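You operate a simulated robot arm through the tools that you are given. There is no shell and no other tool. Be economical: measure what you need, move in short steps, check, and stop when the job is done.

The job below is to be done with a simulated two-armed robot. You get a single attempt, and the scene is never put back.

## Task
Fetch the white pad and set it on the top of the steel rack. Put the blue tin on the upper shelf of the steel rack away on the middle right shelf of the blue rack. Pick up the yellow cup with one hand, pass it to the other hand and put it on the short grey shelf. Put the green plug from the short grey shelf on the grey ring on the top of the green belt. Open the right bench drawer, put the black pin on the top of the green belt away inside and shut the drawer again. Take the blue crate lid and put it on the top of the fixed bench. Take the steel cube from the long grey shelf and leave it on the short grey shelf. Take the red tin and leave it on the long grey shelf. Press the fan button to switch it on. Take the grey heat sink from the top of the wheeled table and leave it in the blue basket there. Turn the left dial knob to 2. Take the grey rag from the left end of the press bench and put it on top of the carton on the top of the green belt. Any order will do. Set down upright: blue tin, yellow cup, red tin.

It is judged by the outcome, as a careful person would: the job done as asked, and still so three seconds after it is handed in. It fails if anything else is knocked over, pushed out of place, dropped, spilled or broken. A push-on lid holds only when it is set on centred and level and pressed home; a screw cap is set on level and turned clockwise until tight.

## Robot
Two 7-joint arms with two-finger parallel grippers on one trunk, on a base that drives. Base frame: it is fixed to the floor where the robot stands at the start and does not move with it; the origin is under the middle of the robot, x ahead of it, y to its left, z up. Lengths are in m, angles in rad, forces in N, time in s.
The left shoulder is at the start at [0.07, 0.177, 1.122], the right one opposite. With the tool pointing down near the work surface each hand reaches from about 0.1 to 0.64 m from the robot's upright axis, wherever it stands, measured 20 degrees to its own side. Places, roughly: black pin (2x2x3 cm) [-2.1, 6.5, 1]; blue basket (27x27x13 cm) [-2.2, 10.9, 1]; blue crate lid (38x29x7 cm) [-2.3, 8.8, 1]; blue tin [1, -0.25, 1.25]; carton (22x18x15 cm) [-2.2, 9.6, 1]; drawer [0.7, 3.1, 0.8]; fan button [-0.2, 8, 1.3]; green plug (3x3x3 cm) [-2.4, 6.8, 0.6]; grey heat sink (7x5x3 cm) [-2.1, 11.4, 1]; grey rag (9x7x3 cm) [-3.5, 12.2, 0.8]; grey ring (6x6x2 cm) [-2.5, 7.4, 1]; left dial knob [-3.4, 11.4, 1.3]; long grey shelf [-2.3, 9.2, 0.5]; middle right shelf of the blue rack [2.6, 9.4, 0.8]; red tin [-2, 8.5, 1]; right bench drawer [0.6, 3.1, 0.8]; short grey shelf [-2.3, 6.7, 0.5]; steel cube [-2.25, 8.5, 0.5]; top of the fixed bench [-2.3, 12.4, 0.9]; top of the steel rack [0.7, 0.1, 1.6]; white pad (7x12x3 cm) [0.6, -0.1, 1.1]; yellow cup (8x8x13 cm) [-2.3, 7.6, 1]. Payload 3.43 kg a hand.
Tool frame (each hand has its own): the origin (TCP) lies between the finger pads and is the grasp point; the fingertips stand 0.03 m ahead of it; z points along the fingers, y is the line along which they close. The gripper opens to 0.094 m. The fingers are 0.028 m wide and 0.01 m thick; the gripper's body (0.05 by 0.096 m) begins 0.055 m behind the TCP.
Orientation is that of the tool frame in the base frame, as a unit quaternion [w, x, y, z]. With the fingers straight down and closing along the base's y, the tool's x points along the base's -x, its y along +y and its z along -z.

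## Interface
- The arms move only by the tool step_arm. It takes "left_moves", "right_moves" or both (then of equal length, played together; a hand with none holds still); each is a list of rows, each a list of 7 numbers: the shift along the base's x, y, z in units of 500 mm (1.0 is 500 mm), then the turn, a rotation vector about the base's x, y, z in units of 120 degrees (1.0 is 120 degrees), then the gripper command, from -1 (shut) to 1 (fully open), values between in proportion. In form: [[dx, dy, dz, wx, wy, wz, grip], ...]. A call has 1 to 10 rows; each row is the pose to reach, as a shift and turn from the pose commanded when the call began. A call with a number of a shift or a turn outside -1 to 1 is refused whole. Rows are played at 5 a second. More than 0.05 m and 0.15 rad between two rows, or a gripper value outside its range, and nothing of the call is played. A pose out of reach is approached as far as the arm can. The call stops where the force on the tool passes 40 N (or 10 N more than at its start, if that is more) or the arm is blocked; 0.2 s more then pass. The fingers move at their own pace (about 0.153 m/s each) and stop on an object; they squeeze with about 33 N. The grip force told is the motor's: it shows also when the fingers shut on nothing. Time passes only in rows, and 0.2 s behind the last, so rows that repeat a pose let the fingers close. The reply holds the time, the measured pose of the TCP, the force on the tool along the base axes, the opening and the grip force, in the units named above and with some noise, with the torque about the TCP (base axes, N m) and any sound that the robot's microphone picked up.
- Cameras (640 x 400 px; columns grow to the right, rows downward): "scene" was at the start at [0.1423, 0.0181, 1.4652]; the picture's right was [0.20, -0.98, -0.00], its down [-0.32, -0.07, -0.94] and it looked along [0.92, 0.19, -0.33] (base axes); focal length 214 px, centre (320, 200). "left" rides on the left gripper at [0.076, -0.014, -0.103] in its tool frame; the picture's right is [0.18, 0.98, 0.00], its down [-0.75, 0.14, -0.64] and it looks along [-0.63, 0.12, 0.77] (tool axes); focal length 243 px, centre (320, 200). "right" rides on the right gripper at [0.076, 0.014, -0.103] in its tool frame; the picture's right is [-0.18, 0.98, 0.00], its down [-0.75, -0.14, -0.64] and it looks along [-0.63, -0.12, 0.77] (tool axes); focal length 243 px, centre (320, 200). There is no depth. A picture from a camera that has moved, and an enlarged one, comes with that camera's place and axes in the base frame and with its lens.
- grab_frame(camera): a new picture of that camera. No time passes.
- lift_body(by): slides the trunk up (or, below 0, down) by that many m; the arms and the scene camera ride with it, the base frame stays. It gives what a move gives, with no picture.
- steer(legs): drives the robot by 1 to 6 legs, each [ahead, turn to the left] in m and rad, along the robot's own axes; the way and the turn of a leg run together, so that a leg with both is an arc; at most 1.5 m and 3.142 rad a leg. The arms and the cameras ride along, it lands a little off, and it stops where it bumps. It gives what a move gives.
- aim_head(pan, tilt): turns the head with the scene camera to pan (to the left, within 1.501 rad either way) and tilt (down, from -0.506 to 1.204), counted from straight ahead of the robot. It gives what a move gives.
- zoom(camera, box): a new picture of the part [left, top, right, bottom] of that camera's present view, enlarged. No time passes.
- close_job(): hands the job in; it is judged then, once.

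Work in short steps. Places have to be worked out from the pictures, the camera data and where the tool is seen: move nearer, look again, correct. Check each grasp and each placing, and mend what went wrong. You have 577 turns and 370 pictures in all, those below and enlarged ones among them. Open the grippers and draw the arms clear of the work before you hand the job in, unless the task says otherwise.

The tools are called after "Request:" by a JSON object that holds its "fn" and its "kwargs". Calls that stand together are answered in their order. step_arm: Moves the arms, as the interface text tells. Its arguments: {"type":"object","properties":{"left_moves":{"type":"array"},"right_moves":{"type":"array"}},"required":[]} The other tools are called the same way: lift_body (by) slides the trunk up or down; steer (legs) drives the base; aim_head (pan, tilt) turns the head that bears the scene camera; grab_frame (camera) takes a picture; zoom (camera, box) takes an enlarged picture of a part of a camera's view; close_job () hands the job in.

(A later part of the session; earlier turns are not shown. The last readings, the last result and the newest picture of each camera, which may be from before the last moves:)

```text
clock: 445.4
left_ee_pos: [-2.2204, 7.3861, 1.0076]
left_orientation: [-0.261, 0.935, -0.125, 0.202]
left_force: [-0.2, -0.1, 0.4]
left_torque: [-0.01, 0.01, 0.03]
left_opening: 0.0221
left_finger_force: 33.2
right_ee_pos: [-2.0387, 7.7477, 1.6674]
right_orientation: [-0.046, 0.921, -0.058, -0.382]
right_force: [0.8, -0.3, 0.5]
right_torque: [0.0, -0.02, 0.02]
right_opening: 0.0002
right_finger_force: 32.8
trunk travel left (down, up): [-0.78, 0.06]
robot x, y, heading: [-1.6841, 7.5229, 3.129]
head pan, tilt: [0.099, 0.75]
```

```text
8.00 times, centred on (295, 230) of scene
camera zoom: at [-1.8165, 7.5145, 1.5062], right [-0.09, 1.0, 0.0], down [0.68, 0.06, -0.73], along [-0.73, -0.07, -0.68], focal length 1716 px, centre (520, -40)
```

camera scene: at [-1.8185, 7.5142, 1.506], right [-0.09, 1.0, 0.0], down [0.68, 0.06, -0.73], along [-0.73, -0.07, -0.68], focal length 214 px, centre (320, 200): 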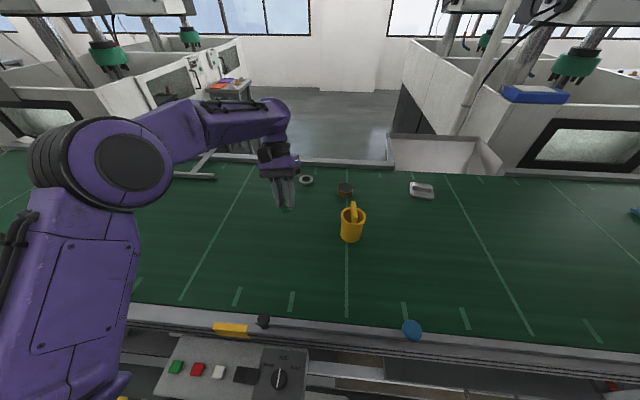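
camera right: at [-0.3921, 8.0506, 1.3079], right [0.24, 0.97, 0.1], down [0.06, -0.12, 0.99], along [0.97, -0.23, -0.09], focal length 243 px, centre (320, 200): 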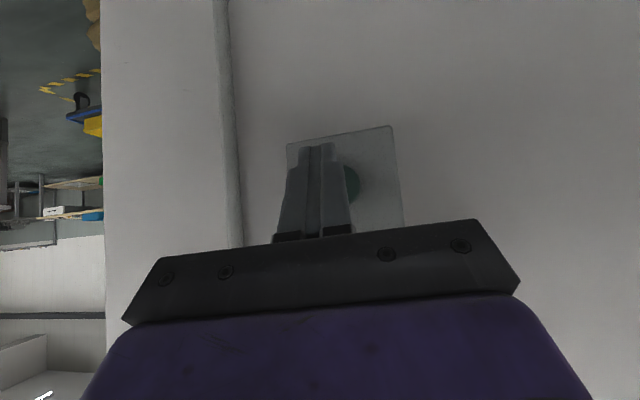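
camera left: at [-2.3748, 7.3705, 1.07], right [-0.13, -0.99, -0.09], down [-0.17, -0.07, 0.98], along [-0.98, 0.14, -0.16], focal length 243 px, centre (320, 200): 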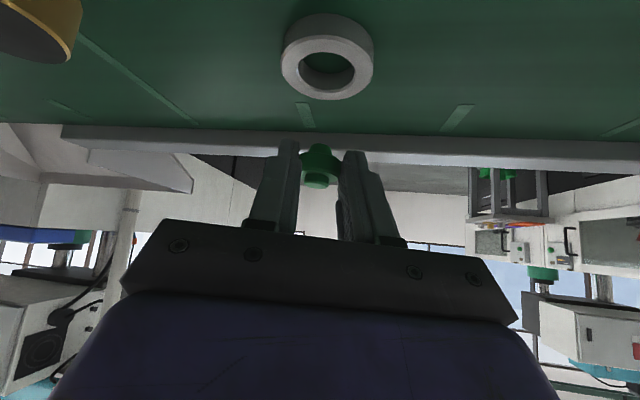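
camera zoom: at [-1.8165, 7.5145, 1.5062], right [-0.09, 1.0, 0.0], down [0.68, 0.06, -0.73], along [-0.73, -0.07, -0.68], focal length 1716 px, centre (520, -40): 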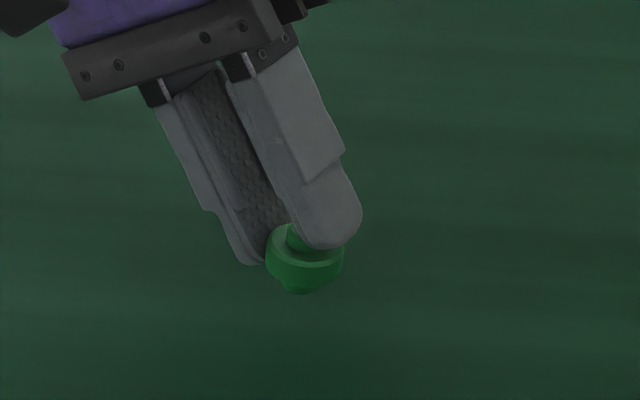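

Request:
{"fn": "step_arm", "kwargs": {"left_moves": [[0, 0, -0.006, 0, 0, 0, -1], [0, 0, -0.012, 0, 0, 0, -1]]}}

Request:
{"fn": "zoom", "kwargs": {"camera": "scene", "box": [265, 205, 325, 255]}}

```text
clock: 446.1
left_ee_pos: [-2.2202, 7.3847, 1.0018]
left_orientation: [-0.261, 0.935, -0.126, 0.203]
left_force: [-0.8, -0.1, 0.0]
left_torque: [0.03, 0.0, 0.03]
left_opening: 0.0219
left_finger_force: 32.9
right_ee_pos: [-2.0376, 7.7478, 1.669]
right_orientation: [-0.047, 0.921, -0.059, -0.383]
right_force: [0.4, 0.3, -0.1]
right_torque: [0.02, 0.01, 0.0]
right_opening: 0.0001
right_finger_force: 32.7
trunk travel left (down, up): [-0.78, 0.06]
robot x, y, heading: [-1.6825, 7.5239, 3.133]
head pan, tilt: [0.099, 0.75]
```

```text
8.00 times, centred on (295, 230) of scene
camera zoom: at [-1.8167, 7.5144, 1.5062], right [-0.09, 1.0, 0.0], down [0.68, 0.06, -0.73], along [-0.73, -0.07, -0.68], focal length 1716 px, centre (520, -40)
```

zoom: 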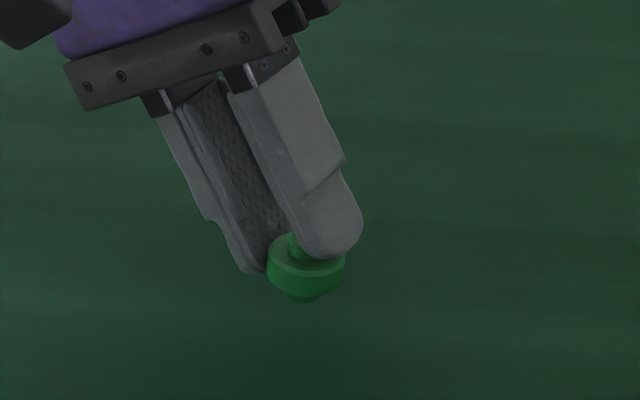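

Request:
{"fn": "step_arm", "kwargs": {"left_moves": [[0, 0, -0.004, 0, 0, 0, -1], [0, 0, -0.008, 0, 0, 0, -1]]}}

Request:
{"fn": "step_arm", "kwargs": {"left_moves": [[0, 0, -0.004, 0, 0, 0, -1], [0, 0, -0.008, 0, 0, 0, -1]]}}

```text
clock: 446.6
left_ee_pos: [-2.2203, 7.3867, 0.9973]
left_orientation: [-0.26, 0.936, -0.126, 0.202]
left_force: [0.1, -0.6, -0.1]
left_torque: [0.02, -0.01, 0.0]
left_opening: 0.0224
left_finger_force: 33.0
right_ee_pos: [-2.0373, 7.7482, 1.6678]
right_orientation: [-0.046, 0.921, -0.058, -0.381]
right_force: [-0.6, 0.2, 0.5]
right_torque: [-0.01, 0.01, 0.03]
right_opening: 0.0
right_finger_force: 32.8
trunk travel left (down, up): [-0.78, 0.06]
robot x, y, heading: [-1.6843, 7.5217, 3.138]
head pan, tilt: [0.099, 0.75]
```

```text
clock: 447.2
left_ee_pos: [-2.2214, 7.3859, 0.9952]
left_orientation: [-0.262, 0.935, -0.126, 0.202]
left_force: [-0.6, -0.2, 0.4]
left_torque: [-0.02, 0.01, 0.0]
left_opening: 0.0223
left_finger_force: 33.1
right_ee_pos: [-2.0385, 7.7484, 1.6678]
right_orientation: [-0.046, 0.921, -0.059, -0.382]
right_force: [-0.2, 0.1, 0.7]
right_torque: [-0.03, 0.04, 0.01]
right_opening: 0.0
right_finger_force: 33.5
trunk travel left (down, up): [-0.78, 0.06]
robot x, y, heading: [-1.6849, 7.5261, 3.132]
head pan, tilt: [0.099, 0.75]
```

Request:
{"fn": "step_arm", "kwargs": {"left_moves": [[0, 0, -0.004, 0, 0, 0, -1], [0, 0, -0.01, 0, 0, 0, -1]]}}

Request:
{"fn": "zoom", "kwargs": {"camera": "scene", "box": [265, 205, 325, 255]}}

```text
clock: 447.9
left_ee_pos: [-2.2204, 7.3854, 0.9898]
left_orientation: [-0.261, 0.935, -0.126, 0.203]
left_force: [-1.3, 0.6, -0.8]
left_torque: [0.02, 0.02, -0.01]
left_opening: 0.0225
left_finger_force: 33.2
right_ee_pos: [-2.0392, 7.7472, 1.6684]
right_orientation: [-0.046, 0.921, -0.059, -0.381]
right_force: [-0.3, -0.5, -0.5]
right_torque: [0.02, 0.0, -0.01]
right_opening: 0.0
right_finger_force: 32.7
trunk travel left (down, up): [-0.78, 0.06]
robot x, y, heading: [-1.6882, 7.521, 3.133]
head pan, tilt: [0.099, 0.75]
```

```text
8.00 times, centred on (295, 230) of scene
camera zoom: at [-1.8167, 7.5142, 1.5062], right [-0.09, 1.0, 0.0], down [0.68, 0.06, -0.73], along [-0.73, -0.07, -0.68], focal length 1716 px, centre (520, -40)
```

zoom: 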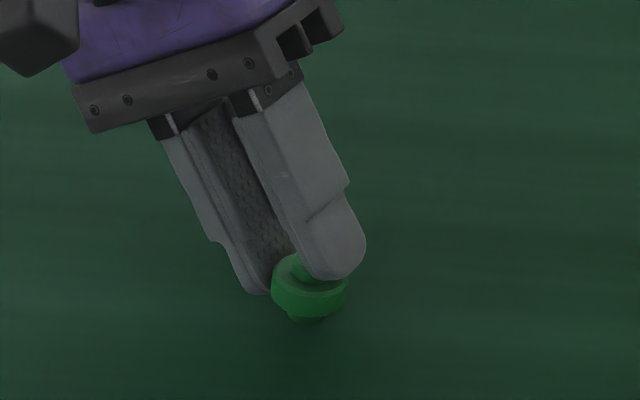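

Request:
{"fn": "step_arm", "kwargs": {"left_moves": [[0, 0, -0.005, 0, 0, 0, -1], [0, 0, -0.01, 0, 0, 0, -1]]}}

Request:
{"fn": "step_arm", "kwargs": {"left_moves": [[0, 0, -0.005, 0, 0, 0, -1], [0, 0, -0.01, 0, 0, 0, -1]]}}

```text
clock: 448.4
left_ee_pos: [-2.2196, 7.3856, 0.9887]
left_orientation: [-0.261, 0.936, -0.127, 0.198]
left_force: [-3.9, -4.6, 26.5]
left_torque: [-0.2, 0.2, 0.0]
left_opening: 0.0215
left_finger_force: 32.4
right_ee_pos: [-2.0344, 7.7485, 1.6699]
right_orientation: [-0.046, 0.921, -0.059, -0.383]
right_force: [0.1, 0.0, -0.3]
right_torque: [0.01, -0.01, 0.01]
right_opening: 0.0
right_finger_force: 32.8
trunk travel left (down, up): [-0.78, 0.06]
robot x, y, heading: [-1.6866, 7.5232, 3.134]
head pan, tilt: [0.099, 0.75]
```

```text
clock: 448.8
left_ee_pos: [-2.2197, 7.3854, 0.9885]
left_orientation: [-0.263, 0.936, -0.127, 0.197]
left_force: [10.4, -2.0, 17.3]
left_torque: [0.05, -0.38, 0.01]
left_opening: 0.0218
left_finger_force: 33.2
right_ee_pos: [-2.033, 7.7476, 1.6695]
right_orientation: [-0.045, 0.921, -0.058, -0.384]
right_force: [-0.7, 0.5, 0.3]
right_torque: [0.02, -0.01, -0.01]
right_opening: 0.0
right_finger_force: 32.6
trunk travel left (down, up): [-0.78, 0.06]
robot x, y, heading: [-1.6843, 7.5213, 3.137]
head pan, tilt: [0.099, 0.75]
stopped in row 1 (left hand): the force on the tool passed its limit at 43 N (the readings are from after the stop); the commanded pose is now the measured one
```

Contact. I open and retreat along the tool axis.

Request:
{"fn": "step_arm", "kwargs": {"left_moves": [[0, 0, 0.004, 0, 0, 0, -0.35], [0, 0, 0.004, 0, 0, 0, -0.1], [0, 0, 0.004, 0, 0, 0, -0.1], [-0.02, -0.02, 0.04, 0, 0, 0, -0.1], [-0.05, -0.05, 0.09, 0, 0, 0, -0.1], [-0.09, -0.09, 0.15, 0, 0, 0, -0.1]]}}

Request:
{"fn": "zoom", "kwargs": {"camera": "scene", "box": [265, 195, 345, 255]}}

```text
clock: 450.2
left_ee_pos: [-2.268, 7.3411, 1.0616]
left_orientation: [-0.262, 0.936, -0.126, 0.199]
left_force: [0.1, 0.2, 0.0]
left_torque: [-0.04, 0.02, -0.03]
left_opening: 0.0423
left_finger_force: 0.1
right_ee_pos: [-2.0376, 7.7487, 1.6686]
right_orientation: [-0.046, 0.921, -0.059, -0.382]
right_force: [-0.2, 1.3, -0.3]
right_torque: [0.03, 0.01, 0.04]
right_opening: 0.0001
right_finger_force: 33.3
trunk travel left (down, up): [-0.78, 0.06]
robot x, y, heading: [-1.6875, 7.523, 3.134]
head pan, tilt: [0.099, 0.75]
```

```text
6.67 times, centred on (305, 225) of scene
camera zoom: at [-1.817, 7.5145, 1.5061], right [-0.09, 1.0, 0.0], down [0.68, 0.06, -0.73], along [-0.73, -0.07, -0.68], focal length 1430 px, centre (420, 33)
```

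zoom: 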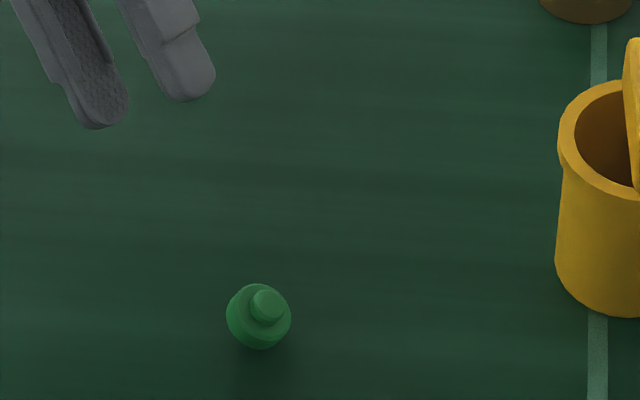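

The plug stands on the belt at ≈(−2.20, 7.40). I turn the hand back to its normal pitch in front of it.

Request:
{"fn": "step_arm", "kwargs": {"left_moves": [[0.04, 0.02, 0.06, -0.06, 0, 0, -0.1], [0.08, 0.04, 0.12, -0.12, 0, 0, -0.1], [0.12, 0.06, 0.14, -0.16, 0, 0, -0.1]]}}

Request:
{"fn": "step_arm", "kwargs": {"left_moves": [[0.02, 0, 0, 0, 0.07, 0, -0.1], [0.04, 0, 0, 0, 0.14, 0, -0.1], [0.06, 0, 0, 0, 0.21, 0, -0.1], [0.08, 0.02, 0, 0, 0.28, 0, -0.1], [0.1, 0.02, -0.02, 0, 0.35, 0, -0.1], [0.12, 0.02, -0.04, 0, 0.42, 0, -0.1], [0.12, 0.02, -0.06, 0, 0.49, 0, -0.1], [0.12, 0.02, -0.08, 0, 0.56, 0, -0.1]]}}

Request:
{"fn": "grab_frame", "kwargs": {"camera": "left"}}

```text
clock: 451.0
left_ee_pos: [-2.2092, 7.3679, 1.1317]
left_orientation: [-0.102, 0.967, -0.09, 0.218]
left_force: [0.6, 1.0, 0.5]
left_torque: [0.03, 0.02, 0.0]
left_opening: 0.0421
left_finger_force: 0.1
right_ee_pos: [-2.0378, 7.7469, 1.668]
right_orientation: [-0.046, 0.921, -0.057, -0.382]
right_force: [0.0, 0.8, 0.9]
right_torque: [0.01, 0.01, -0.02]
right_opening: 0.0
right_finger_force: 33.1
trunk travel left (down, up): [-0.78, 0.06]
robot x, y, heading: [-1.6847, 7.5232, 3.135]
head pan, tilt: [0.099, 0.75]
```

```text
clock: 452.8
left_ee_pos: [-2.1465, 7.3817, 1.0919]
left_orientation: [-0.036, 0.926, -0.133, -0.352]
left_force: [0.5, -0.4, -0.2]
left_torque: [0.02, -0.03, 0.04]
left_opening: 0.0424
left_finger_force: 0.1
right_ee_pos: [-2.0385, 7.7504, 1.6687]
right_orientation: [-0.045, 0.921, -0.058, -0.382]
right_force: [1.5, 0.0, 0.4]
right_torque: [0.0, -0.02, 0.01]
right_opening: 0.0001
right_finger_force: 32.4
trunk travel left (down, up): [-0.78, 0.06]
robot x, y, heading: [-1.6888, 7.5249, 3.134]
head pan, tilt: [0.099, 0.75]
```

```text
174 pictures are left
camera left: at [-2.0224, 7.364, 1.1159], right [-0.13, -0.99, -0.09], down [-0.16, -0.07, 0.98], along [-0.98, 0.15, -0.15], focal length 243 px, centre (320, 200)
```

left: 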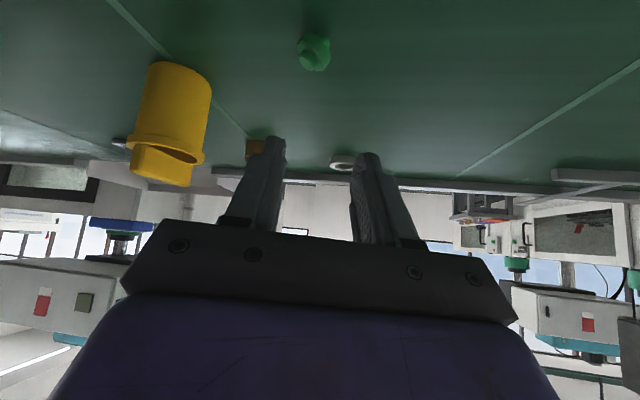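

Request:
{"fn": "zoom", "kwargs": {"camera": "left", "box": [270, 20, 360, 90]}}

```text
5.71 times, centred on (315, 55) of left
camera zoom: at [-2.0224, 7.364, 1.1159], right [-0.13, -0.99, -0.09], down [-0.16, -0.07, 0.98], along [-0.98, 0.15, -0.15], focal length 1386 px, centre (349, 1029)
```

zoom: 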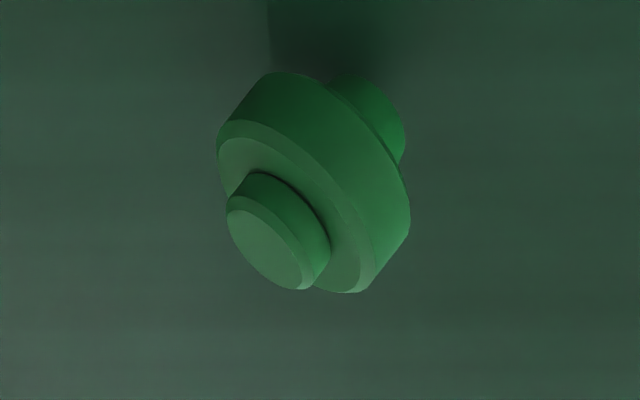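

The plug toppled to lie on its flange edge. Orientation isn't asked for it, so I'll pick it up again and set it centred on the ring. I move over it.

Request:
{"fn": "step_arm", "kwargs": {"left_moves": [[-0.03, 0.03, -0.04, 0, 0, 0, 0.1], [-0.06, 0.042, -0.11, 0, 0, 0, 0.1], [-0.072, 0.042, -0.17, 0, 0, 0, 0.1], [-0.072, 0.042, -0.208, 0, 0, 0, 0.1], [-0.072, 0.042, -0.208, 0, 0, 0, 0.1]]}}

Request:
{"fn": "zoom", "kwargs": {"camera": "left", "box": [240, 60, 400, 220]}}

```text
clock: 454.0
left_ee_pos: [-2.1853, 7.4047, 0.9874]
left_orientation: [-0.035, 0.925, -0.133, -0.354]
left_force: [-0.2, -0.1, 0.2]
left_torque: [-0.02, 0.0, -0.01]
left_opening: 0.0516
left_finger_force: 0.0
right_ee_pos: [-2.0397, 7.7477, 1.6687]
right_orientation: [-0.045, 0.921, -0.058, -0.382]
right_force: [-0.5, 0.6, 0.3]
right_torque: [-0.01, 0.03, 0.01]
right_opening: 0.0002
right_finger_force: 33.3
trunk travel left (down, up): [-0.78, 0.06]
robot x, y, heading: [-1.6844, 7.5219, 3.134]
head pan, tilt: [0.099, 0.75]
```

```text
2.50 times, centred on (320, 140) of left
camera zoom: at [-2.0601, 7.3857, 1.0108], right [-0.13, -0.99, -0.09], down [-0.16, -0.07, 0.98], along [-0.98, 0.15, -0.15], focal length 606 px, centre (320, 350)
```

zoom: 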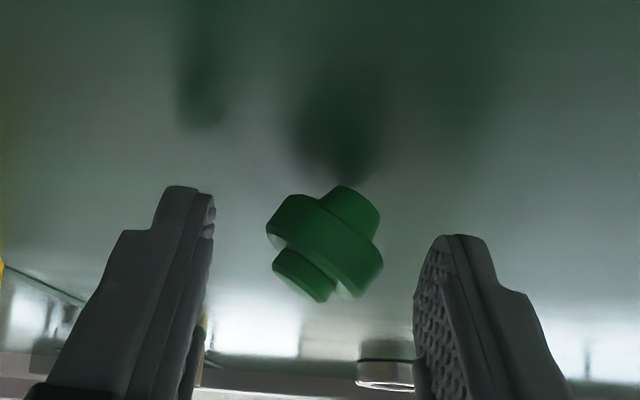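

Seen from here it leans only ~33° toward +y. I raise the fingers to knob height, centre them over its foot, and close so they push the knob upright and hold it.

Request:
{"fn": "step_arm", "kwargs": {"left_moves": [[0, 0, 0.034, 0, 0, 0, 0.1], [0, -0.012, 0.034, 0, 0, 0, 0.1], [0, -0.022, 0.034, 0, 0, 0, 0.1], [0, -0.022, 0.034, 0, 0, 0, -0.15], [0, -0.022, 0.034, 0, 0, 0, -0.4], [0, -0.022, 0.034, 0, 0, 0, -0.6], [0, -0.022, 0.034, 0, 0, 0, -0.7]]}}

Request:
{"fn": "zoom", "kwargs": {"camera": "left", "box": [240, 60, 400, 220]}}

```text
clock: 455.6
left_ee_pos: [-2.184, 7.3915, 1.0043]
left_orientation: [-0.035, 0.925, -0.132, -0.354]
left_force: [-0.8, 0.1, -1.1]
left_torque: [0.0, 0.05, 0.03]
left_opening: 0.0142
left_finger_force: 0.2
right_ee_pos: [-2.0388, 7.7474, 1.6682]
right_orientation: [-0.045, 0.921, -0.057, -0.383]
right_force: [-0.2, -0.4, -0.2]
right_torque: [0.01, 0.0, 0.01]
right_opening: 0.0
right_finger_force: 32.8
trunk travel left (down, up): [-0.78, 0.06]
robot x, y, heading: [-1.6847, 7.5225, 3.134]
head pan, tilt: [0.099, 0.75]
```

```text
2.50 times, centred on (320, 140) of left
camera zoom: at [-2.0602, 7.3734, 1.0294], right [-0.13, -0.99, -0.09], down [-0.16, -0.07, 0.98], along [-0.98, 0.15, -0.15], focal length 606 px, centre (320, 350)
```

zoom: 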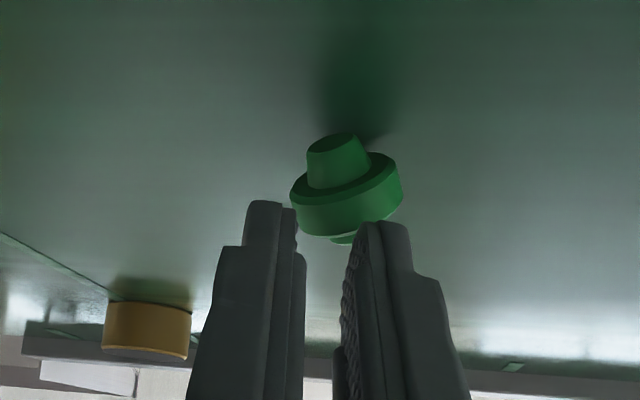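

The plug moved to ≈(−2.205, 7.392). I open, lower around it, and grip whatever way it lies.

Request:
{"fn": "step_arm", "kwargs": {"left_moves": [[0, 0, 0.02, 0, 0, 0, 0.1], [0, 0, 0.02, 0, 0, 0, 0.1], [-0.016, 0, 0, 0, 0, 0, 0.1], [-0.018, 0, -0.036, 0, 0, 0, 0.1], [-0.018, 0, -0.036, 0, 0, 0, -1], [-0.018, 0, -0.036, 0, 0, 0, -1], [-0.018, 0, -0.036, 0, 0, 0, -1]]}}

Request:
{"fn": "zoom", "kwargs": {"camera": "left", "box": [240, 60, 400, 220]}}

```text
clock: 457.2
left_ee_pos: [-2.1922, 7.3927, 0.9859]
left_orientation: [-0.035, 0.925, -0.133, -0.353]
left_force: [-0.8, -0.2, 0.4]
left_torque: [0.0, -0.02, 0.0]
left_opening: 0.0259
left_finger_force: 32.8
right_ee_pos: [-2.0388, 7.7483, 1.6678]
right_orientation: [-0.046, 0.921, -0.058, -0.382]
right_force: [-0.3, -0.6, -0.4]
right_torque: [-0.01, 0.02, 0.03]
right_opening: 0.0003
right_finger_force: 33.3
trunk travel left (down, up): [-0.78, 0.06]
robot x, y, heading: [-1.6845, 7.525, 3.137]
head pan, tilt: [0.099, 0.75]
```

```text
2.50 times, centred on (320, 140) of left
camera zoom: at [-2.0674, 7.3741, 1.0111], right [-0.13, -0.99, -0.09], down [-0.16, -0.07, 0.98], along [-0.98, 0.15, -0.15], focal length 606 px, centre (320, 350)
```

zoom: 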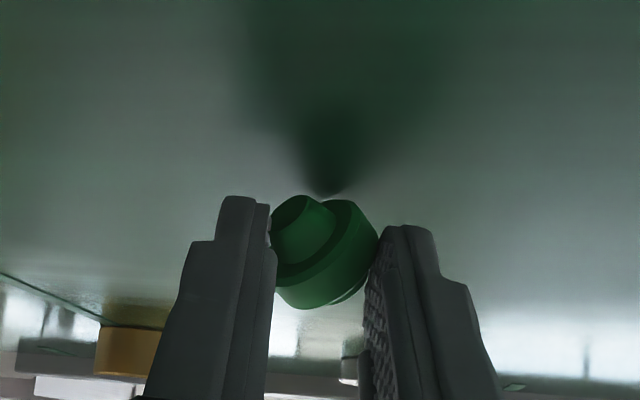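

Gripped with the stem pointing down at an angle. I carry it over the ring and set it down there.

Request:
{"fn": "step_arm", "kwargs": {"left_moves": [[0, 0, 0.08, 0, 0, 0, -1], [-0.06, 0, 0.14, 0, 0, 0, -1], [-0.15, 0, 0.16, 0, 0, 0, -1], [-0.24, -0.005, 0.16, 0, 0, 0, -1], [-0.33, -0.01, 0.16, 0, 0, 0, -1], [-0.42, -0.012, 0.16, 0, 0, 0, -1], [-0.51, -0.014, 0.14, 0, 0, 0, -1], [-0.6, -0.014, 0.11, 0, 0, 0, -1], [-0.618, -0.014, 0.07, 0, 0, 0, -1], [-0.618, -0.014, 0.05, 0, 0, 0, -1]]}}

Request:
{"fn": "zoom", "kwargs": {"camera": "left", "box": [240, 60, 400, 220]}}

```text
clock: 459.4
left_ee_pos: [-2.4984, 7.3796, 1.0098]
left_orientation: [-0.036, 0.925, -0.133, -0.354]
left_force: [0.1, 0.9, -0.4]
left_torque: [0.02, -0.01, -0.03]
left_opening: 0.0252
left_finger_force: 33.4
left hand out of reach, approached as far as the arm can: row 10
right_ee_pos: [-2.0371, 7.7464, 1.6691]
right_orientation: [-0.046, 0.921, -0.057, -0.382]
right_force: [-0.5, -0.3, 0.0]
right_torque: [0.03, 0.03, -0.03]
right_opening: 0.0
right_finger_force: 32.5
trunk travel left (down, up): [-0.78, 0.06]
robot x, y, heading: [-1.6822, 7.5231, 3.136]
head pan, tilt: [0.099, 0.75]
```

```text
2.50 times, centred on (320, 140) of left
camera zoom: at [-2.3728, 7.3625, 1.0356], right [-0.13, -0.99, -0.1], down [-0.16, -0.07, 0.98], along [-0.98, 0.15, -0.15], focal length 606 px, centre (320, 350)
```

zoom: 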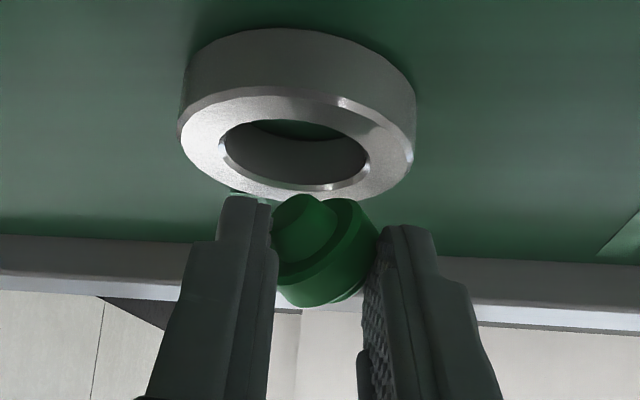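

Request:
{"fn": "step_arm", "kwargs": {"left_moves": [[-0.008, 0.014, -0.008, 0, 0, 0, -1], [-0.012, 0.016, -0.018, 0, 0, 0, -1], [-0.012, 0.016, -0.022, 0, 0, 0, -1]]}}

Request:
{"fn": "zoom", "kwargs": {"camera": "left", "box": [240, 60, 400, 220]}}

```text
clock: 460.2
left_ee_pos: [-2.4975, 7.3862, 1.0034]
left_orientation: [-0.036, 0.925, -0.134, -0.354]
left_force: [-0.4, -0.4, 0.0]
left_torque: [0.02, 0.02, -0.01]
left_opening: 0.0252
left_finger_force: 32.4
left hand out of reach, approached as far as the arm can: row 1, 2, 3
right_ee_pos: [-2.0391, 7.7474, 1.6677]
right_orientation: [-0.045, 0.921, -0.057, -0.382]
right_force: [-0.8, 0.3, -0.4]
right_torque: [-0.01, -0.02, 0.02]
right_opening: 0.0
right_finger_force: 32.8
trunk travel left (down, up): [-0.78, 0.06]
robot x, y, heading: [-1.6829, 7.5212, 3.13]
head pan, tilt: [0.099, 0.75]
```

```text
2.50 times, centred on (320, 140) of left
camera zoom: at [-2.3727, 7.3679, 1.0289], right [-0.13, -0.99, -0.09], down [-0.16, -0.07, 0.98], along [-0.98, 0.15, -0.15], focal length 606 px, centre (320, 350)
```

zoom: 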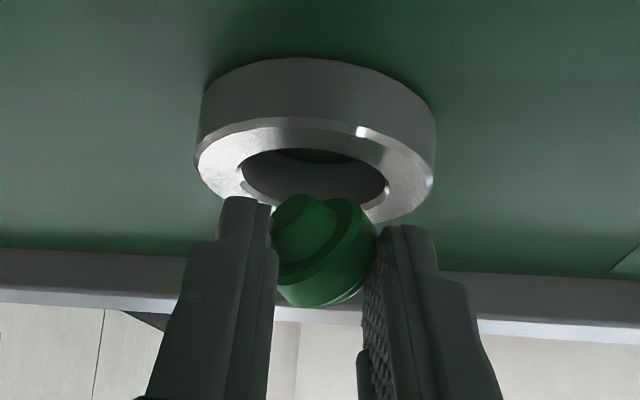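

Lower to contact and open.

Request:
{"fn": "step_arm", "kwargs": {"left_moves": [[0, 0, -0.006, 0, 0, 0, -1], [0, 0, -0.01, 0, 0, 0, -1], [0, 0, -0.01, 0, 0, 0, -0.3], [0, 0, -0.01, 0, 0, 0, 0.0], [0, 0, 0.04, 0, 0, 0, 0.1], [0.02, 0, 0.12, 0, 0, 0, 0.1], [0.06, -0.02, 0.2, 0, 0, 0, 0.1]]}}

Request:
{"fn": "zoom", "kwargs": {"camera": "scene", "box": [270, 140, 350, 210]}}

Request:
{"fn": "zoom", "kwargs": {"camera": "left", "box": [240, 0, 400, 160]}}

```text
clock: 461.8
left_ee_pos: [-2.4637, 7.3743, 1.1071]
left_orientation: [-0.034, 0.925, -0.132, -0.354]
left_force: [0.0, -0.4, 0.3]
left_torque: [0.01, 0.04, 0.03]
left_opening: 0.0516
left_finger_force: 0.1
right_ee_pos: [-2.0352, 7.7477, 1.668]
right_orientation: [-0.046, 0.921, -0.058, -0.383]
right_force: [0.5, -0.1, -0.4]
right_torque: [0.01, -0.01, 0.02]
right_opening: 0.0003
right_finger_force: 32.6
trunk travel left (down, up): [-0.78, 0.06]
robot x, y, heading: [-1.6864, 7.5199, 3.137]
head pan, tilt: [0.099, 0.75]
```

```text
5.71 times, centred on (310, 175) of scene
camera zoom: at [-1.8136, 7.5138, 1.5064], right [-0.09, 1.0, 0.0], down [0.68, 0.06, -0.73], along [-0.73, -0.07, -0.68], focal length 1226 px, centre (377, 343)
```

zoom: 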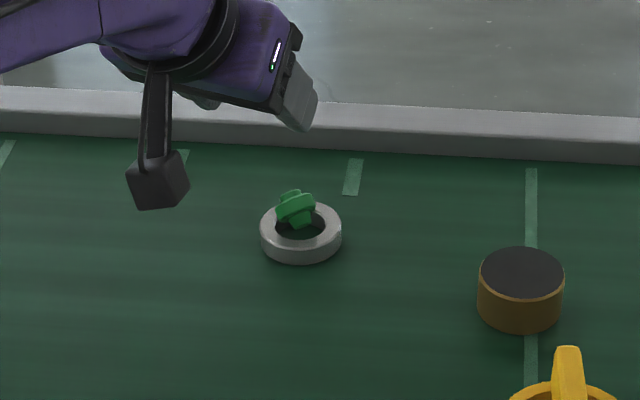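

```text
2.50 times, centred on (320, 80) of left
camera zoom: at [-2.3394, 7.3563, 1.1316], right [-0.13, -0.99, -0.09], down [-0.16, -0.07, 0.98], along [-0.98, 0.15, -0.15], focal length 606 px, centre (320, 500)
```

zoom: 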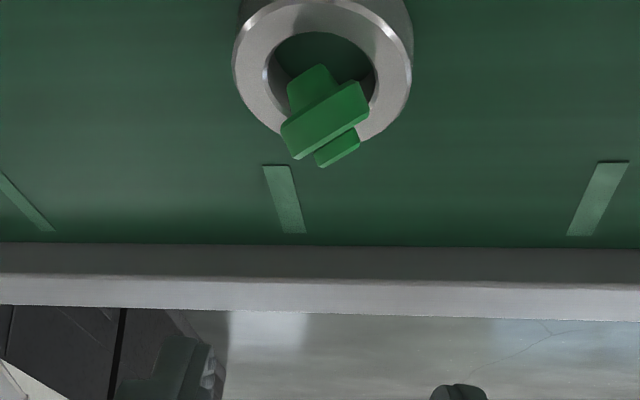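

The plug rests on the back rim with its stem in the hole. One cheap improvement: grip it lightly and pull ~2 cm toward me so the stem braces on the hole's front wall and it stands up.

Request:
{"fn": "step_arm", "kwargs": {"left_moves": [[-0.04, 0.02, -0.08, 0, 0, 0, 0.1], [-0.074, 0.032, -0.16, 0, 0, 0, 0.1], [-0.074, 0.032, -0.214, 0, 0, 0, 0.1], [-0.074, 0.032, -0.214, 0, 0, 0, -0.3], [-0.074, 0.032, -0.214, 0, 0, 0, -0.5], [-0.074, 0.032, -0.214, 0, 0, 0, -0.5]]}}

Request:
{"fn": "step_arm", "kwargs": {"left_moves": [[0.01, 0, 0.006, 0, 0, 0, -0.5], [0.02, 0, 0.01, 0, 0, 0, -0.5], [0.03, 0, 0.012, 0, 0, 0, -0.5], [0.04, 0, 0.012, 0, 0, 0, -0.5]]}}

Request:
{"fn": "zoom", "kwargs": {"camera": "left", "box": [240, 60, 400, 220]}}

```text
clock: 463.2
left_ee_pos: [-2.4977, 7.387, 0.9991]
left_orientation: [-0.036, 0.925, -0.133, -0.354]
left_force: [-0.9, -0.5, 4.4]
left_torque: [-0.01, 0.1, -0.01]
left_opening: 0.0256
left_finger_force: 33.1
left hand out of reach, approached as far as the arm can: row 2, 3, 4, 5, 6
right_ee_pos: [-2.0385, 7.7478, 1.6682]
right_orientation: [-0.045, 0.921, -0.058, -0.382]
right_force: [0.1, 0.1, 0.5]
right_torque: [0.03, 0.01, 0.03]
right_opening: 0.0
right_finger_force: 33.2
trunk travel left (down, up): [-0.78, 0.06]
robot x, y, heading: [-1.6875, 7.526, 3.138]
head pan, tilt: [0.099, 0.75]
```

```text
clock: 464.2
left_ee_pos: [-2.478, 7.3864, 1.0032]
left_orientation: [-0.036, 0.925, -0.133, -0.354]
left_force: [0.5, -0.2, 1.6]
left_torque: [-0.02, 0.01, -0.02]
left_opening: 0.0254
left_finger_force: 33.1
right_ee_pos: [-2.0392, 7.7484, 1.6674]
right_orientation: [-0.045, 0.921, -0.057, -0.382]
right_force: [0.2, -0.4, 0.1]
right_torque: [0.02, 0.0, -0.02]
right_opening: 0.0
right_finger_force: 32.7
trunk travel left (down, up): [-0.78, 0.06]
robot x, y, heading: [-1.6878, 7.5263, 3.134]
head pan, tilt: [0.099, 0.75]
```

```text
2.50 times, centred on (320, 140) of left
camera zoom: at [-2.3523, 7.3688, 1.0293], right [-0.13, -0.99, -0.09], down [-0.16, -0.07, 0.98], along [-0.98, 0.15, -0.15], focal length 606 px, centre (320, 350)
```

zoom: 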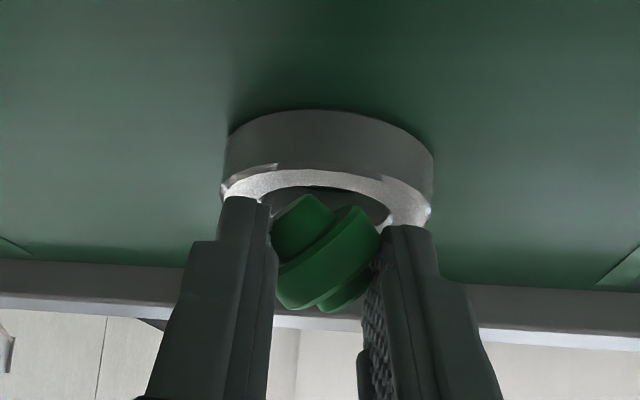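

Now the stem points down into the hole. I release and rise.

Request:
{"fn": "step_arm", "kwargs": {"left_moves": [[0, 0, 0, 0, 0, 0, -0.3], [0, 0, 0, 0, 0, 0, 0.0], [0, 0, 0, 0, 0, 0, 0.1], [0, 0, 0.08, 0, 0, 0, 0.1], [0.04, -0.02, 0.16, 0, 0, 0, 0.1]]}}

Request:
{"fn": "zoom", "kwargs": {"camera": "left", "box": [240, 0, 400, 160]}}

```text
clock: 465.4
left_ee_pos: [-2.4529, 7.3758, 1.0836]
left_orientation: [-0.035, 0.925, -0.133, -0.354]
left_force: [0.8, 0.2, 0.3]
left_torque: [-0.02, 0.01, -0.05]
left_opening: 0.0517
left_finger_force: 0.0
right_ee_pos: [-2.0347, 7.7467, 1.6701]
right_orientation: [-0.046, 0.92, -0.058, -0.384]
right_force: [-0.3, -0.4, 0.2]
right_torque: [0.0, 0.02, -0.04]
right_opening: 0.0
right_finger_force: 32.6
trunk travel left (down, up): [-0.78, 0.06]
robot x, y, heading: [-1.6874, 7.5212, 3.131]
head pan, tilt: [0.099, 0.75]
```

```text
2.50 times, centred on (320, 80) of left
camera zoom: at [-2.3279, 7.3578, 1.1092], right [-0.13, -0.99, -0.09], down [-0.16, -0.07, 0.98], along [-0.98, 0.15, -0.15], focal length 606 px, centre (320, 500)
```

zoom: 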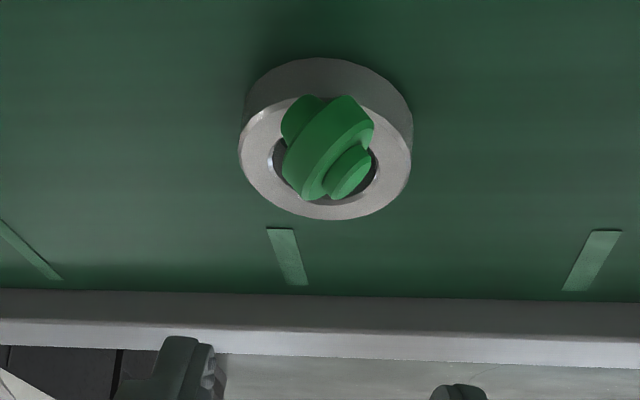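

The plug now sits centred in the ring. Next the yellow cup; I look at it closely.

Request:
{"fn": "zoom", "kwargs": {"camera": "scene", "box": [310, 180, 390, 250]}}

```text
5.71 times, centred on (350, 215) of scene
camera zoom: at [-1.8134, 7.5138, 1.5064], right [-0.09, 1.0, 0.0], down [0.68, 0.06, -0.73], along [-0.73, -0.07, -0.68], focal length 1226 px, centre (149, 114)
```

zoom: 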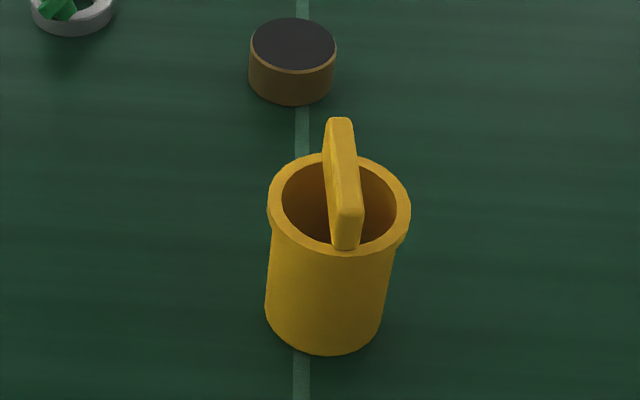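

The cup has a bar handle running along x across its top. Plan: right hand (pointing straight down) lifts it by the handle and turns it 90°, then the left hand takes the body from the front. I bring the right hand above it and the left hand aside.

Request:
{"fn": "step_arm", "kwargs": {"right_moves": [[-0.04, -0.03, -0.07, 0, -0.04, 0, 1], [-0.08, -0.06, -0.14, 0, -0.08, 0, 1], [-0.12, -0.09, -0.21, 0, -0.12, 0, 1], [-0.16, -0.12, -0.28, 0, -0.16, 0, 1], [-0.2, -0.15, -0.35, 0, -0.2, 0, 1], [-0.24, -0.18, -0.42, 0, -0.24, 0, 1], [-0.28, -0.22, -0.49, 0, -0.28, 0, 1], [-0.32, -0.26, -0.56, 0, -0.32, 0, 1], [-0.36, -0.3, -0.63, 0, -0.36, 0, 1], [-0.4, -0.34, -0.7, 0, -0.375, 0, 1]], "left_moves": [[0.06, -0.02, 0.03, 0, 0, 0, 0.2], [0.14, -0.04, 0.06, 0, 0, 0, 0.2], [0.22, -0.06, 0.08, 0, 0, 0, 0.2], [0.3, -0.08, 0.08, 0, 0, 0, 0.2], [0.38, -0.1, 0.08, 0, 0, 0, 0.2], [0.46, -0.12, 0.08, 0, 0, 0, 0.2], [0.54, -0.15, 0.08, 0, 0, 0, 0.2], [0.6, -0.2, 0.08, 0, 0, 0, 0.2], [0.64, -0.26, 0.08, 0, 0, 0, 0.2], [0.64, -0.32, 0.08, 0, 0, 0, 1]]}}

Request:
{"fn": "grab_frame", "kwargs": {"camera": "right"}}

Request:
{"fn": "grab_frame", "kwargs": {"camera": "scene"}}

```text
clock: 467.6
left_ee_pos: [-2.1936, 7.2899, 1.0921]
left_orientation: [-0.035, 0.926, -0.133, -0.352]
left_force: [0.2, -0.4, 0.1]
left_torque: [0.01, 0.01, -0.01]
left_opening: 0.0939
left_finger_force: 0.2
left hand out of reach, approached as far as the arm can: row 7, 8, 9, 10
right_ee_pos: [-2.2397, 7.58, 1.3121]
right_orientation: [-0.065, 0.997, -0.035, 0.002]
right_force: [0.4, -0.6, 0.6]
right_torque: [-0.02, 0.0, -0.01]
right_opening: 0.0937
right_finger_force: 0.0
trunk travel left (down, up): [-0.78, 0.06]
robot x, y, heading: [-1.6864, 7.5218, 3.129]
head pan, tilt: [0.099, 0.75]
```

```text
162 pictures are left
camera right: at [-2.1666, 7.548, 1.4125], right [-0.25, -0.96, -0.13], down [-0.75, 0.11, 0.66], along [-0.62, 0.26, -0.74], focal length 243 px, centre (320, 200)
```

right: 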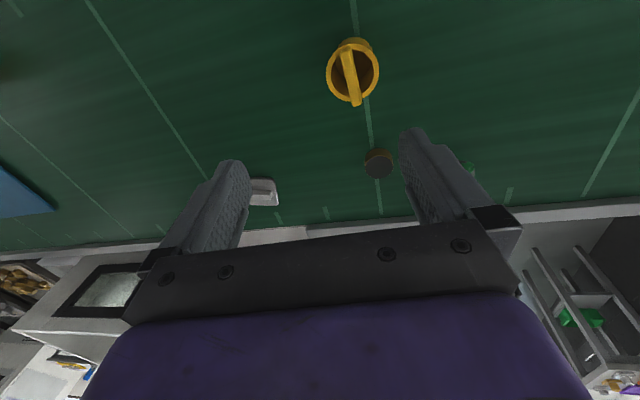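

```text
161 pictures are left
camera scene: at [-1.8195, 7.5144, 1.506], right [-0.09, 1.0, 0.0], down [0.68, 0.06, -0.73], along [-0.73, -0.07, -0.68], focal length 214 px, centre (320, 200)
```

scene: 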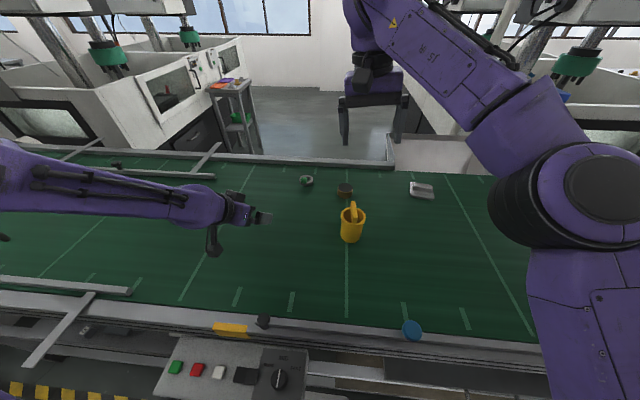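

Bar centre ≈(−2.252, 7.574). I straighten the right hand and go down to just above the bar.

Request:
{"fn": "step_arm", "kwargs": {"right_moves": [[-0.01, -0.004, -0.09, -0.03, 0, 0, 0.2], [-0.02, -0.008, -0.18, -0.06, 0, 0, 0.2], [-0.024, -0.012, -0.27, -0.0625, 0, 0, 0.2], [-0.024, -0.012, -0.36, -0.0625, 0, 0, 0.2], [-0.024, -0.012, -0.39, -0.0625, 0, 0, 0.2]]}}

Request:
{"fn": "grab_frame", "kwargs": {"camera": "right"}}

```text
clock: 468.8
left_ee_pos: [-2.1934, 7.2906, 1.0929]
left_orientation: [-0.035, 0.925, -0.133, -0.354]
left_force: [0.8, 0.5, -0.3]
left_torque: [0.01, 0.0, 0.0]
left_opening: 0.094
left_finger_force: 0.0
right_ee_pos: [-2.2509, 7.571, 1.1223]
right_orientation: [0.001, 0.999, -0.036, 0.002]
right_force: [1.2, 0.3, 0.4]
right_torque: [-0.01, 0.02, -0.03]
right_opening: 0.0566
right_finger_force: 0.1
trunk travel left (down, up): [-0.78, 0.06]
robot x, y, heading: [-1.6857, 7.5252, 3.131]
head pan, tilt: [0.099, 0.75]
```

```text
160 pictures are left
camera right: at [-2.1762, 7.5521, 1.2251], right [-0.25, -0.97, 0.0], down [-0.74, 0.2, 0.64], along [-0.62, 0.16, -0.77], focal length 243 px, centre (320, 200)
```

right: 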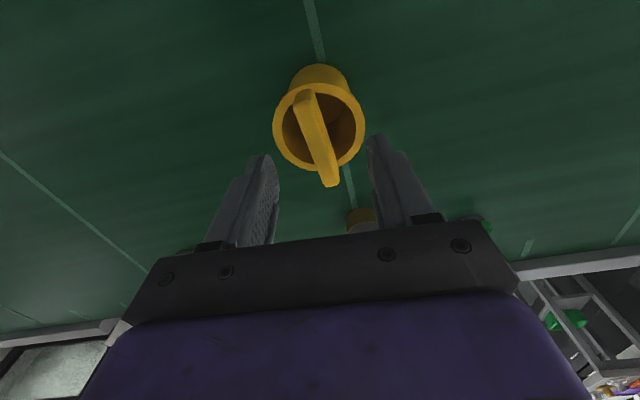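

Aligned with the bar. Down 4 cm and close.

Request:
{"fn": "step_arm", "kwargs": {"right_moves": [[0, 0.002, -0.04, 0, 0, 0, 0.2], [0, 0.002, -0.08, 0, 0, 0, 0.2], [0, 0.002, -0.08, 0, 0, 0, -1], [0, 0.002, -0.08, 0, 0, 0, -1], [0, 0.002, -0.08, 0, 0, 0, -1]]}}

Request:
{"fn": "zoom", "kwargs": {"camera": "scene", "box": [300, 140, 420, 250]}}

```text
clock: 470.0
left_ee_pos: [-2.1931, 7.2891, 1.0925]
left_orientation: [-0.036, 0.925, -0.134, -0.354]
left_force: [0.5, 0.8, -0.2]
left_torque: [0.0, -0.01, 0.01]
left_opening: 0.0941
left_finger_force: 0.1
right_ee_pos: [-2.2513, 7.5735, 1.0829]
right_orientation: [0.001, 0.999, -0.035, 0.002]
right_force: [0.3, 0.8, -0.2]
right_torque: [0.02, -0.04, -0.03]
right_opening: 0.0132
right_finger_force: 33.3
trunk travel left (down, up): [-0.78, 0.06]
robot x, y, heading: [-1.6886, 7.5246, 3.136]
head pan, tilt: [0.099, 0.75]
```

```text
3.64 times, centred on (360, 195) of scene
camera zoom: at [-1.8165, 7.5141, 1.5062], right [-0.09, 1.0, 0.0], down [0.68, 0.06, -0.73], along [-0.73, -0.07, -0.68], focal length 780 px, centre (174, 218)
```

zoom: 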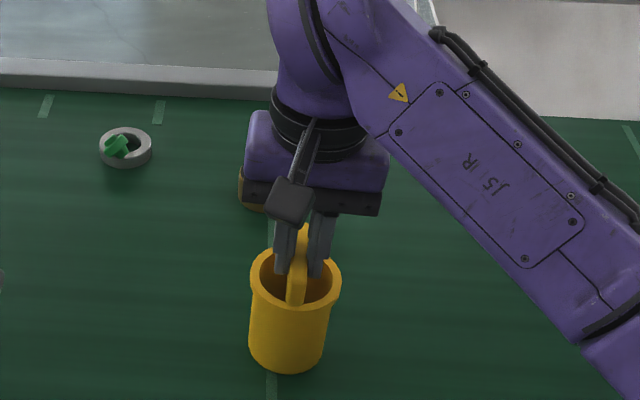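

Handle gripped. I lift the cup and turn it about the vertical.

Request:
{"fn": "step_arm", "kwargs": {"right_moves": [[0, 0, 0.06, 0, 0, 0, -1], [0, 0, 0.15, 0, 0, 0, -1], [0.02, 0, 0.24, 0, 0, 0.05, -1], [0.05, 0, 0.28, 0, 0, 0.1, -1], [0.08, 0, 0.3, 0, 0, 0.16, -1], [0.11, 0, 0.3, 0, 0, 0.22, -1], [0.14, 0, 0.3, 0, 0, 0.28, -1], [0.16, 0, 0.3, 0, 0, 0.34, -1], [0.16, 0, 0.3, 0, 0, 0.41, -1], [0.16, 0, 0.3, 0, 0, 0.48, -1]]}}

Request:
{"fn": "step_arm", "kwargs": {"right_moves": [[0, 0, 0, 0, 0, 0.06, -1], [0, 0, 0, 0, 0, 0.12, -1], [0, 0, 0, 0, 0, 0.18, -1], [0, 0, 0, 0, 0, 0.24, -1]]}}

Request:
{"fn": "grab_frame", "kwargs": {"camera": "scene"}}

Request:
{"fn": "grab_frame", "kwargs": {"camera": "left"}}

```text
clock: 472.2
left_ee_pos: [-2.1934, 7.2894, 1.0916]
left_orientation: [-0.036, 0.925, -0.133, -0.354]
left_force: [-0.5, 0.1, -0.1]
left_torque: [0.02, 0.01, -0.02]
left_opening: 0.094
left_finger_force: 0.0
right_ee_pos: [-2.1715, 7.5712, 1.2328]
right_orientation: [0.0, 0.893, 0.45, 0.002]
right_force: [0.6, 0.1, -1.6]
right_torque: [0.0, 0.01, -0.01]
right_opening: 0.0132
right_finger_force: 33.2
trunk travel left (down, up): [-0.78, 0.06]
robot x, y, heading: [-1.6844, 7.5219, 3.134]
head pan, tilt: [0.099, 0.75]
```

```text
clock: 473.2
left_ee_pos: [-2.1932, 7.2909, 1.0921]
left_orientation: [-0.035, 0.925, -0.133, -0.353]
left_force: [-0.2, -0.3, 0.0]
left_torque: [0.0, 0.0, 0.01]
left_opening: 0.0941
left_finger_force: 0.0
right_ee_pos: [-2.1705, 7.5717, 1.2328]
right_orientation: [0.0, 0.752, 0.659, 0.003]
right_force: [-0.1, 0.3, 0.1]
right_torque: [0.0, -0.01, -0.01]
right_opening: 0.0131
right_finger_force: 33.0
trunk travel left (down, up): [-0.78, 0.06]
robot x, y, heading: [-1.687, 7.5199, 3.134]
head pan, tilt: [0.099, 0.75]
```

```text
158 pictures are left
camera scene: at [-1.8166, 7.5142, 1.5062], right [-0.09, 1.0, 0.0], down [0.68, 0.06, -0.73], along [-0.73, -0.07, -0.68], focal length 214 px, centre (320, 200)
```

scene: 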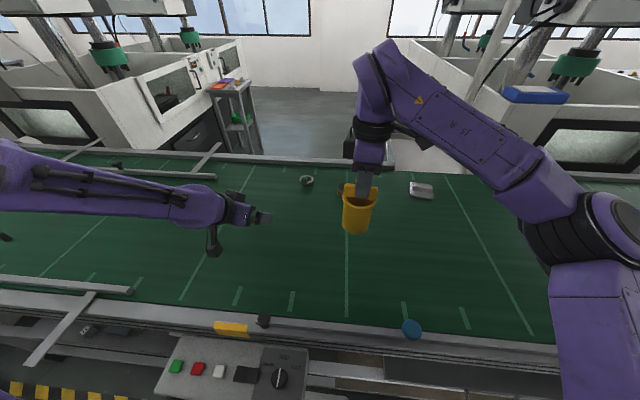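

```text
157 pictures are left
camera left: at [-2.0682, 7.2719, 1.1173], right [-0.13, -0.99, -0.09], down [-0.16, -0.07, 0.98], along [-0.98, 0.15, -0.15], focal length 243 px, centre (320, 200)
```

left: 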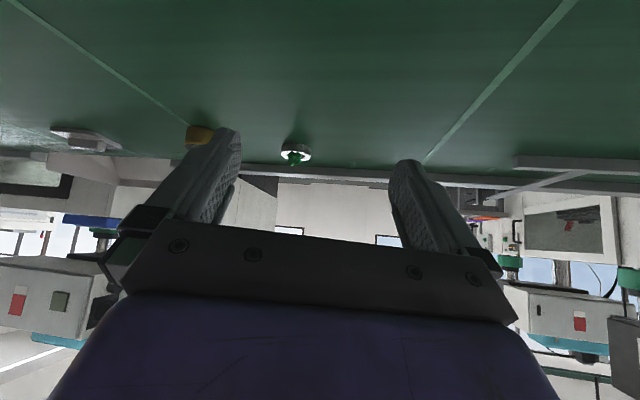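

The cup hangs well. The left hand can't come closer to the body than ~0.5 m, so I move the cup 14 cm further out, then bring the left hand in line in front of it.

Request:
{"fn": "step_arm", "kwargs": {"right_moves": [[-0.07, 0, 0, 0, 0, 0, -1], [-0.14, 0, 0, 0, 0, 0, -1], [-0.21, 0, 0, 0, 0, 0, -1], [-0.28, 0, 0, 0, 0, 0, -1], [-0.28, 0, 0, 0, 0, 0, -1], [-0.28, 0, 0, 0, 0, 0, -1]], "left_moves": [[0, 0, 0.03, 0, 0, 0, 1], [0, 0.05, 0.06, 0, 0, 0, 1], [0, 0.14, 0.09, 0, 0, 0, 1], [0, 0.23, 0.1, 0, 0, 0, 1], [0, 0.32, 0.1, 0, 0, 0, 1], [0, 0.41, 0.1, 0, 0, 0, 1]]}}

Request:
{"fn": "grab_frame", "kwargs": {"camera": "left"}}

```text
clock: 474.6
left_ee_pos: [-2.19, 7.4989, 1.1447]
left_orientation: [-0.034, 0.925, -0.134, -0.354]
left_force: [0.2, 0.3, 0.2]
left_torque: [-0.02, 0.01, 0.01]
left_opening: 0.0939
left_finger_force: 0.0
left hand out of reach, approached as far as the arm can: row 1, 2
right_ee_pos: [-2.305, 7.5749, 1.2291]
right_orientation: [0.0, 0.753, 0.658, 0.0]
right_force: [-0.6, 0.3, -0.5]
right_torque: [-0.02, 0.0, -0.01]
right_opening: 0.0133
right_finger_force: 33.2
right hand out of reach, approached as far as the arm can: row 4, 5, 6
trunk travel left (down, up): [-0.78, 0.06]
robot x, y, heading: [-1.6851, 7.5225, 3.134]
head pan, tilt: [0.099, 0.75]
```

```text
156 pictures are left
camera left: at [-2.0646, 7.4801, 1.1694], right [-0.13, -0.99, -0.09], down [-0.16, -0.07, 0.98], along [-0.98, 0.15, -0.15], focal length 243 px, centre (320, 200)
```

left: 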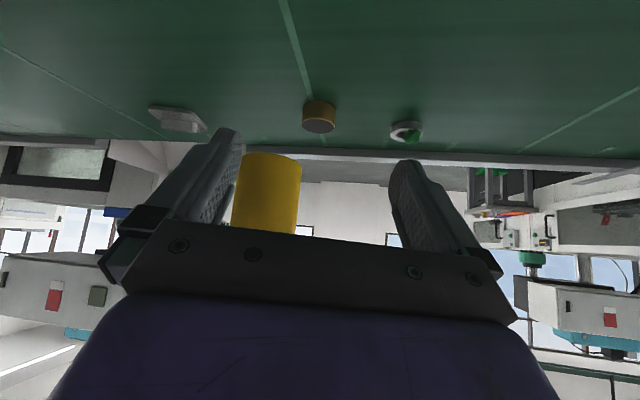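

Cup axis ≈(−2.305, 7.572). I shift the left hand 7 cm and start forward.

Request:
{"fn": "step_arm", "kwargs": {"left_moves": [[0, 0.07, 0, 0, 0, 0, 1], [0, 0.138, 0, 0, 0, 0, 1], [-0.04, 0.138, 0, 0, 0, 0, 1], [-0.08, 0.138, 0, 0, 0, 0, 1], [-0.08, 0.138, 0, 0, 0, 0, 1]]}}

Request:
{"fn": "grab_frame", "kwargs": {"camera": "left"}}

```text
clock: 475.8
left_ee_pos: [-2.2294, 7.564, 1.1446]
left_orientation: [-0.034, 0.925, -0.133, -0.354]
left_force: [0.9, 0.1, -0.1]
left_torque: [0.01, -0.02, 0.03]
left_opening: 0.094
left_finger_force: 0.1
right_ee_pos: [-2.3037, 7.5729, 1.228]
right_orientation: [-0.001, 0.753, 0.658, 0.001]
right_force: [-0.2, 0.4, -0.5]
right_torque: [-0.03, 0.0, 0.01]
right_opening: 0.0132
right_finger_force: 33.1
trunk travel left (down, up): [-0.78, 0.06]
robot x, y, heading: [-1.6849, 7.5235, 3.128]
head pan, tilt: [0.099, 0.75]
```

```text
155 pictures are left
camera left: at [-2.1043, 7.5468, 1.1697], right [-0.13, -0.99, -0.09], down [-0.16, -0.07, 0.98], along [-0.98, 0.15, -0.15], focal length 243 px, centre (320, 200)
```

left: 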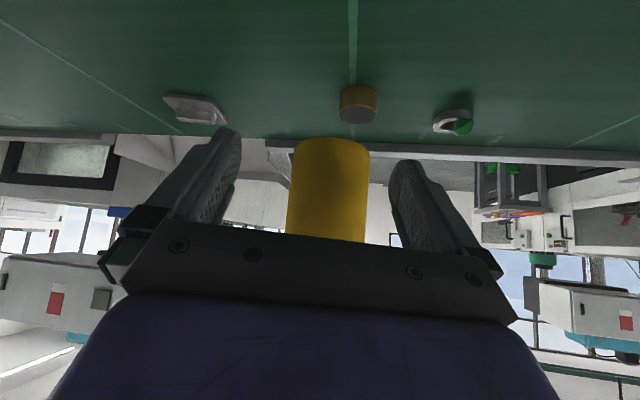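

Good. Move the last 5.5 cm straight in.

Request:
{"fn": "step_arm", "kwargs": {"left_moves": [[-0.04, -0.002, 0, 0, 0, 0, 1], [-0.08, -0.003, 0, 0, 0, 0, 1], [-0.11, -0.003, 0, 0, 0, 0, 1], [-0.11, -0.003, 0, 0, 0, 0, 1]]}}

Request:
{"fn": "grab_frame", "kwargs": {"camera": "left"}}

```text
clock: 476.8
left_ee_pos: [-2.2865, 7.5624, 1.1451]
left_orientation: [-0.035, 0.925, -0.132, -0.354]
left_force: [0.0, -0.8, 0.4]
left_torque: [0.0, 0.03, 0.02]
left_opening: 0.0939
left_finger_force: 0.0
right_ee_pos: [-2.3043, 7.5723, 1.2294]
right_orientation: [0.0, 0.753, 0.658, 0.002]
right_force: [-0.5, 0.2, -0.6]
right_torque: [-0.02, 0.03, -0.03]
right_opening: 0.0131
right_finger_force: 32.7
trunk travel left (down, up): [-0.78, 0.06]
robot x, y, heading: [-1.6871, 7.522, 3.136]
head pan, tilt: [0.099, 0.75]
```

```text
154 pictures are left
camera left: at [-2.1617, 7.5438, 1.1696], right [-0.13, -0.99, -0.1], down [-0.16, -0.07, 0.98], along [-0.98, 0.15, -0.15], focal length 243 px, centre (320, 200)
```

left: 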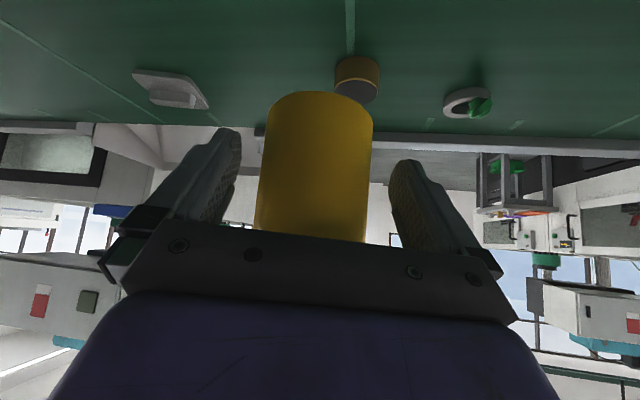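

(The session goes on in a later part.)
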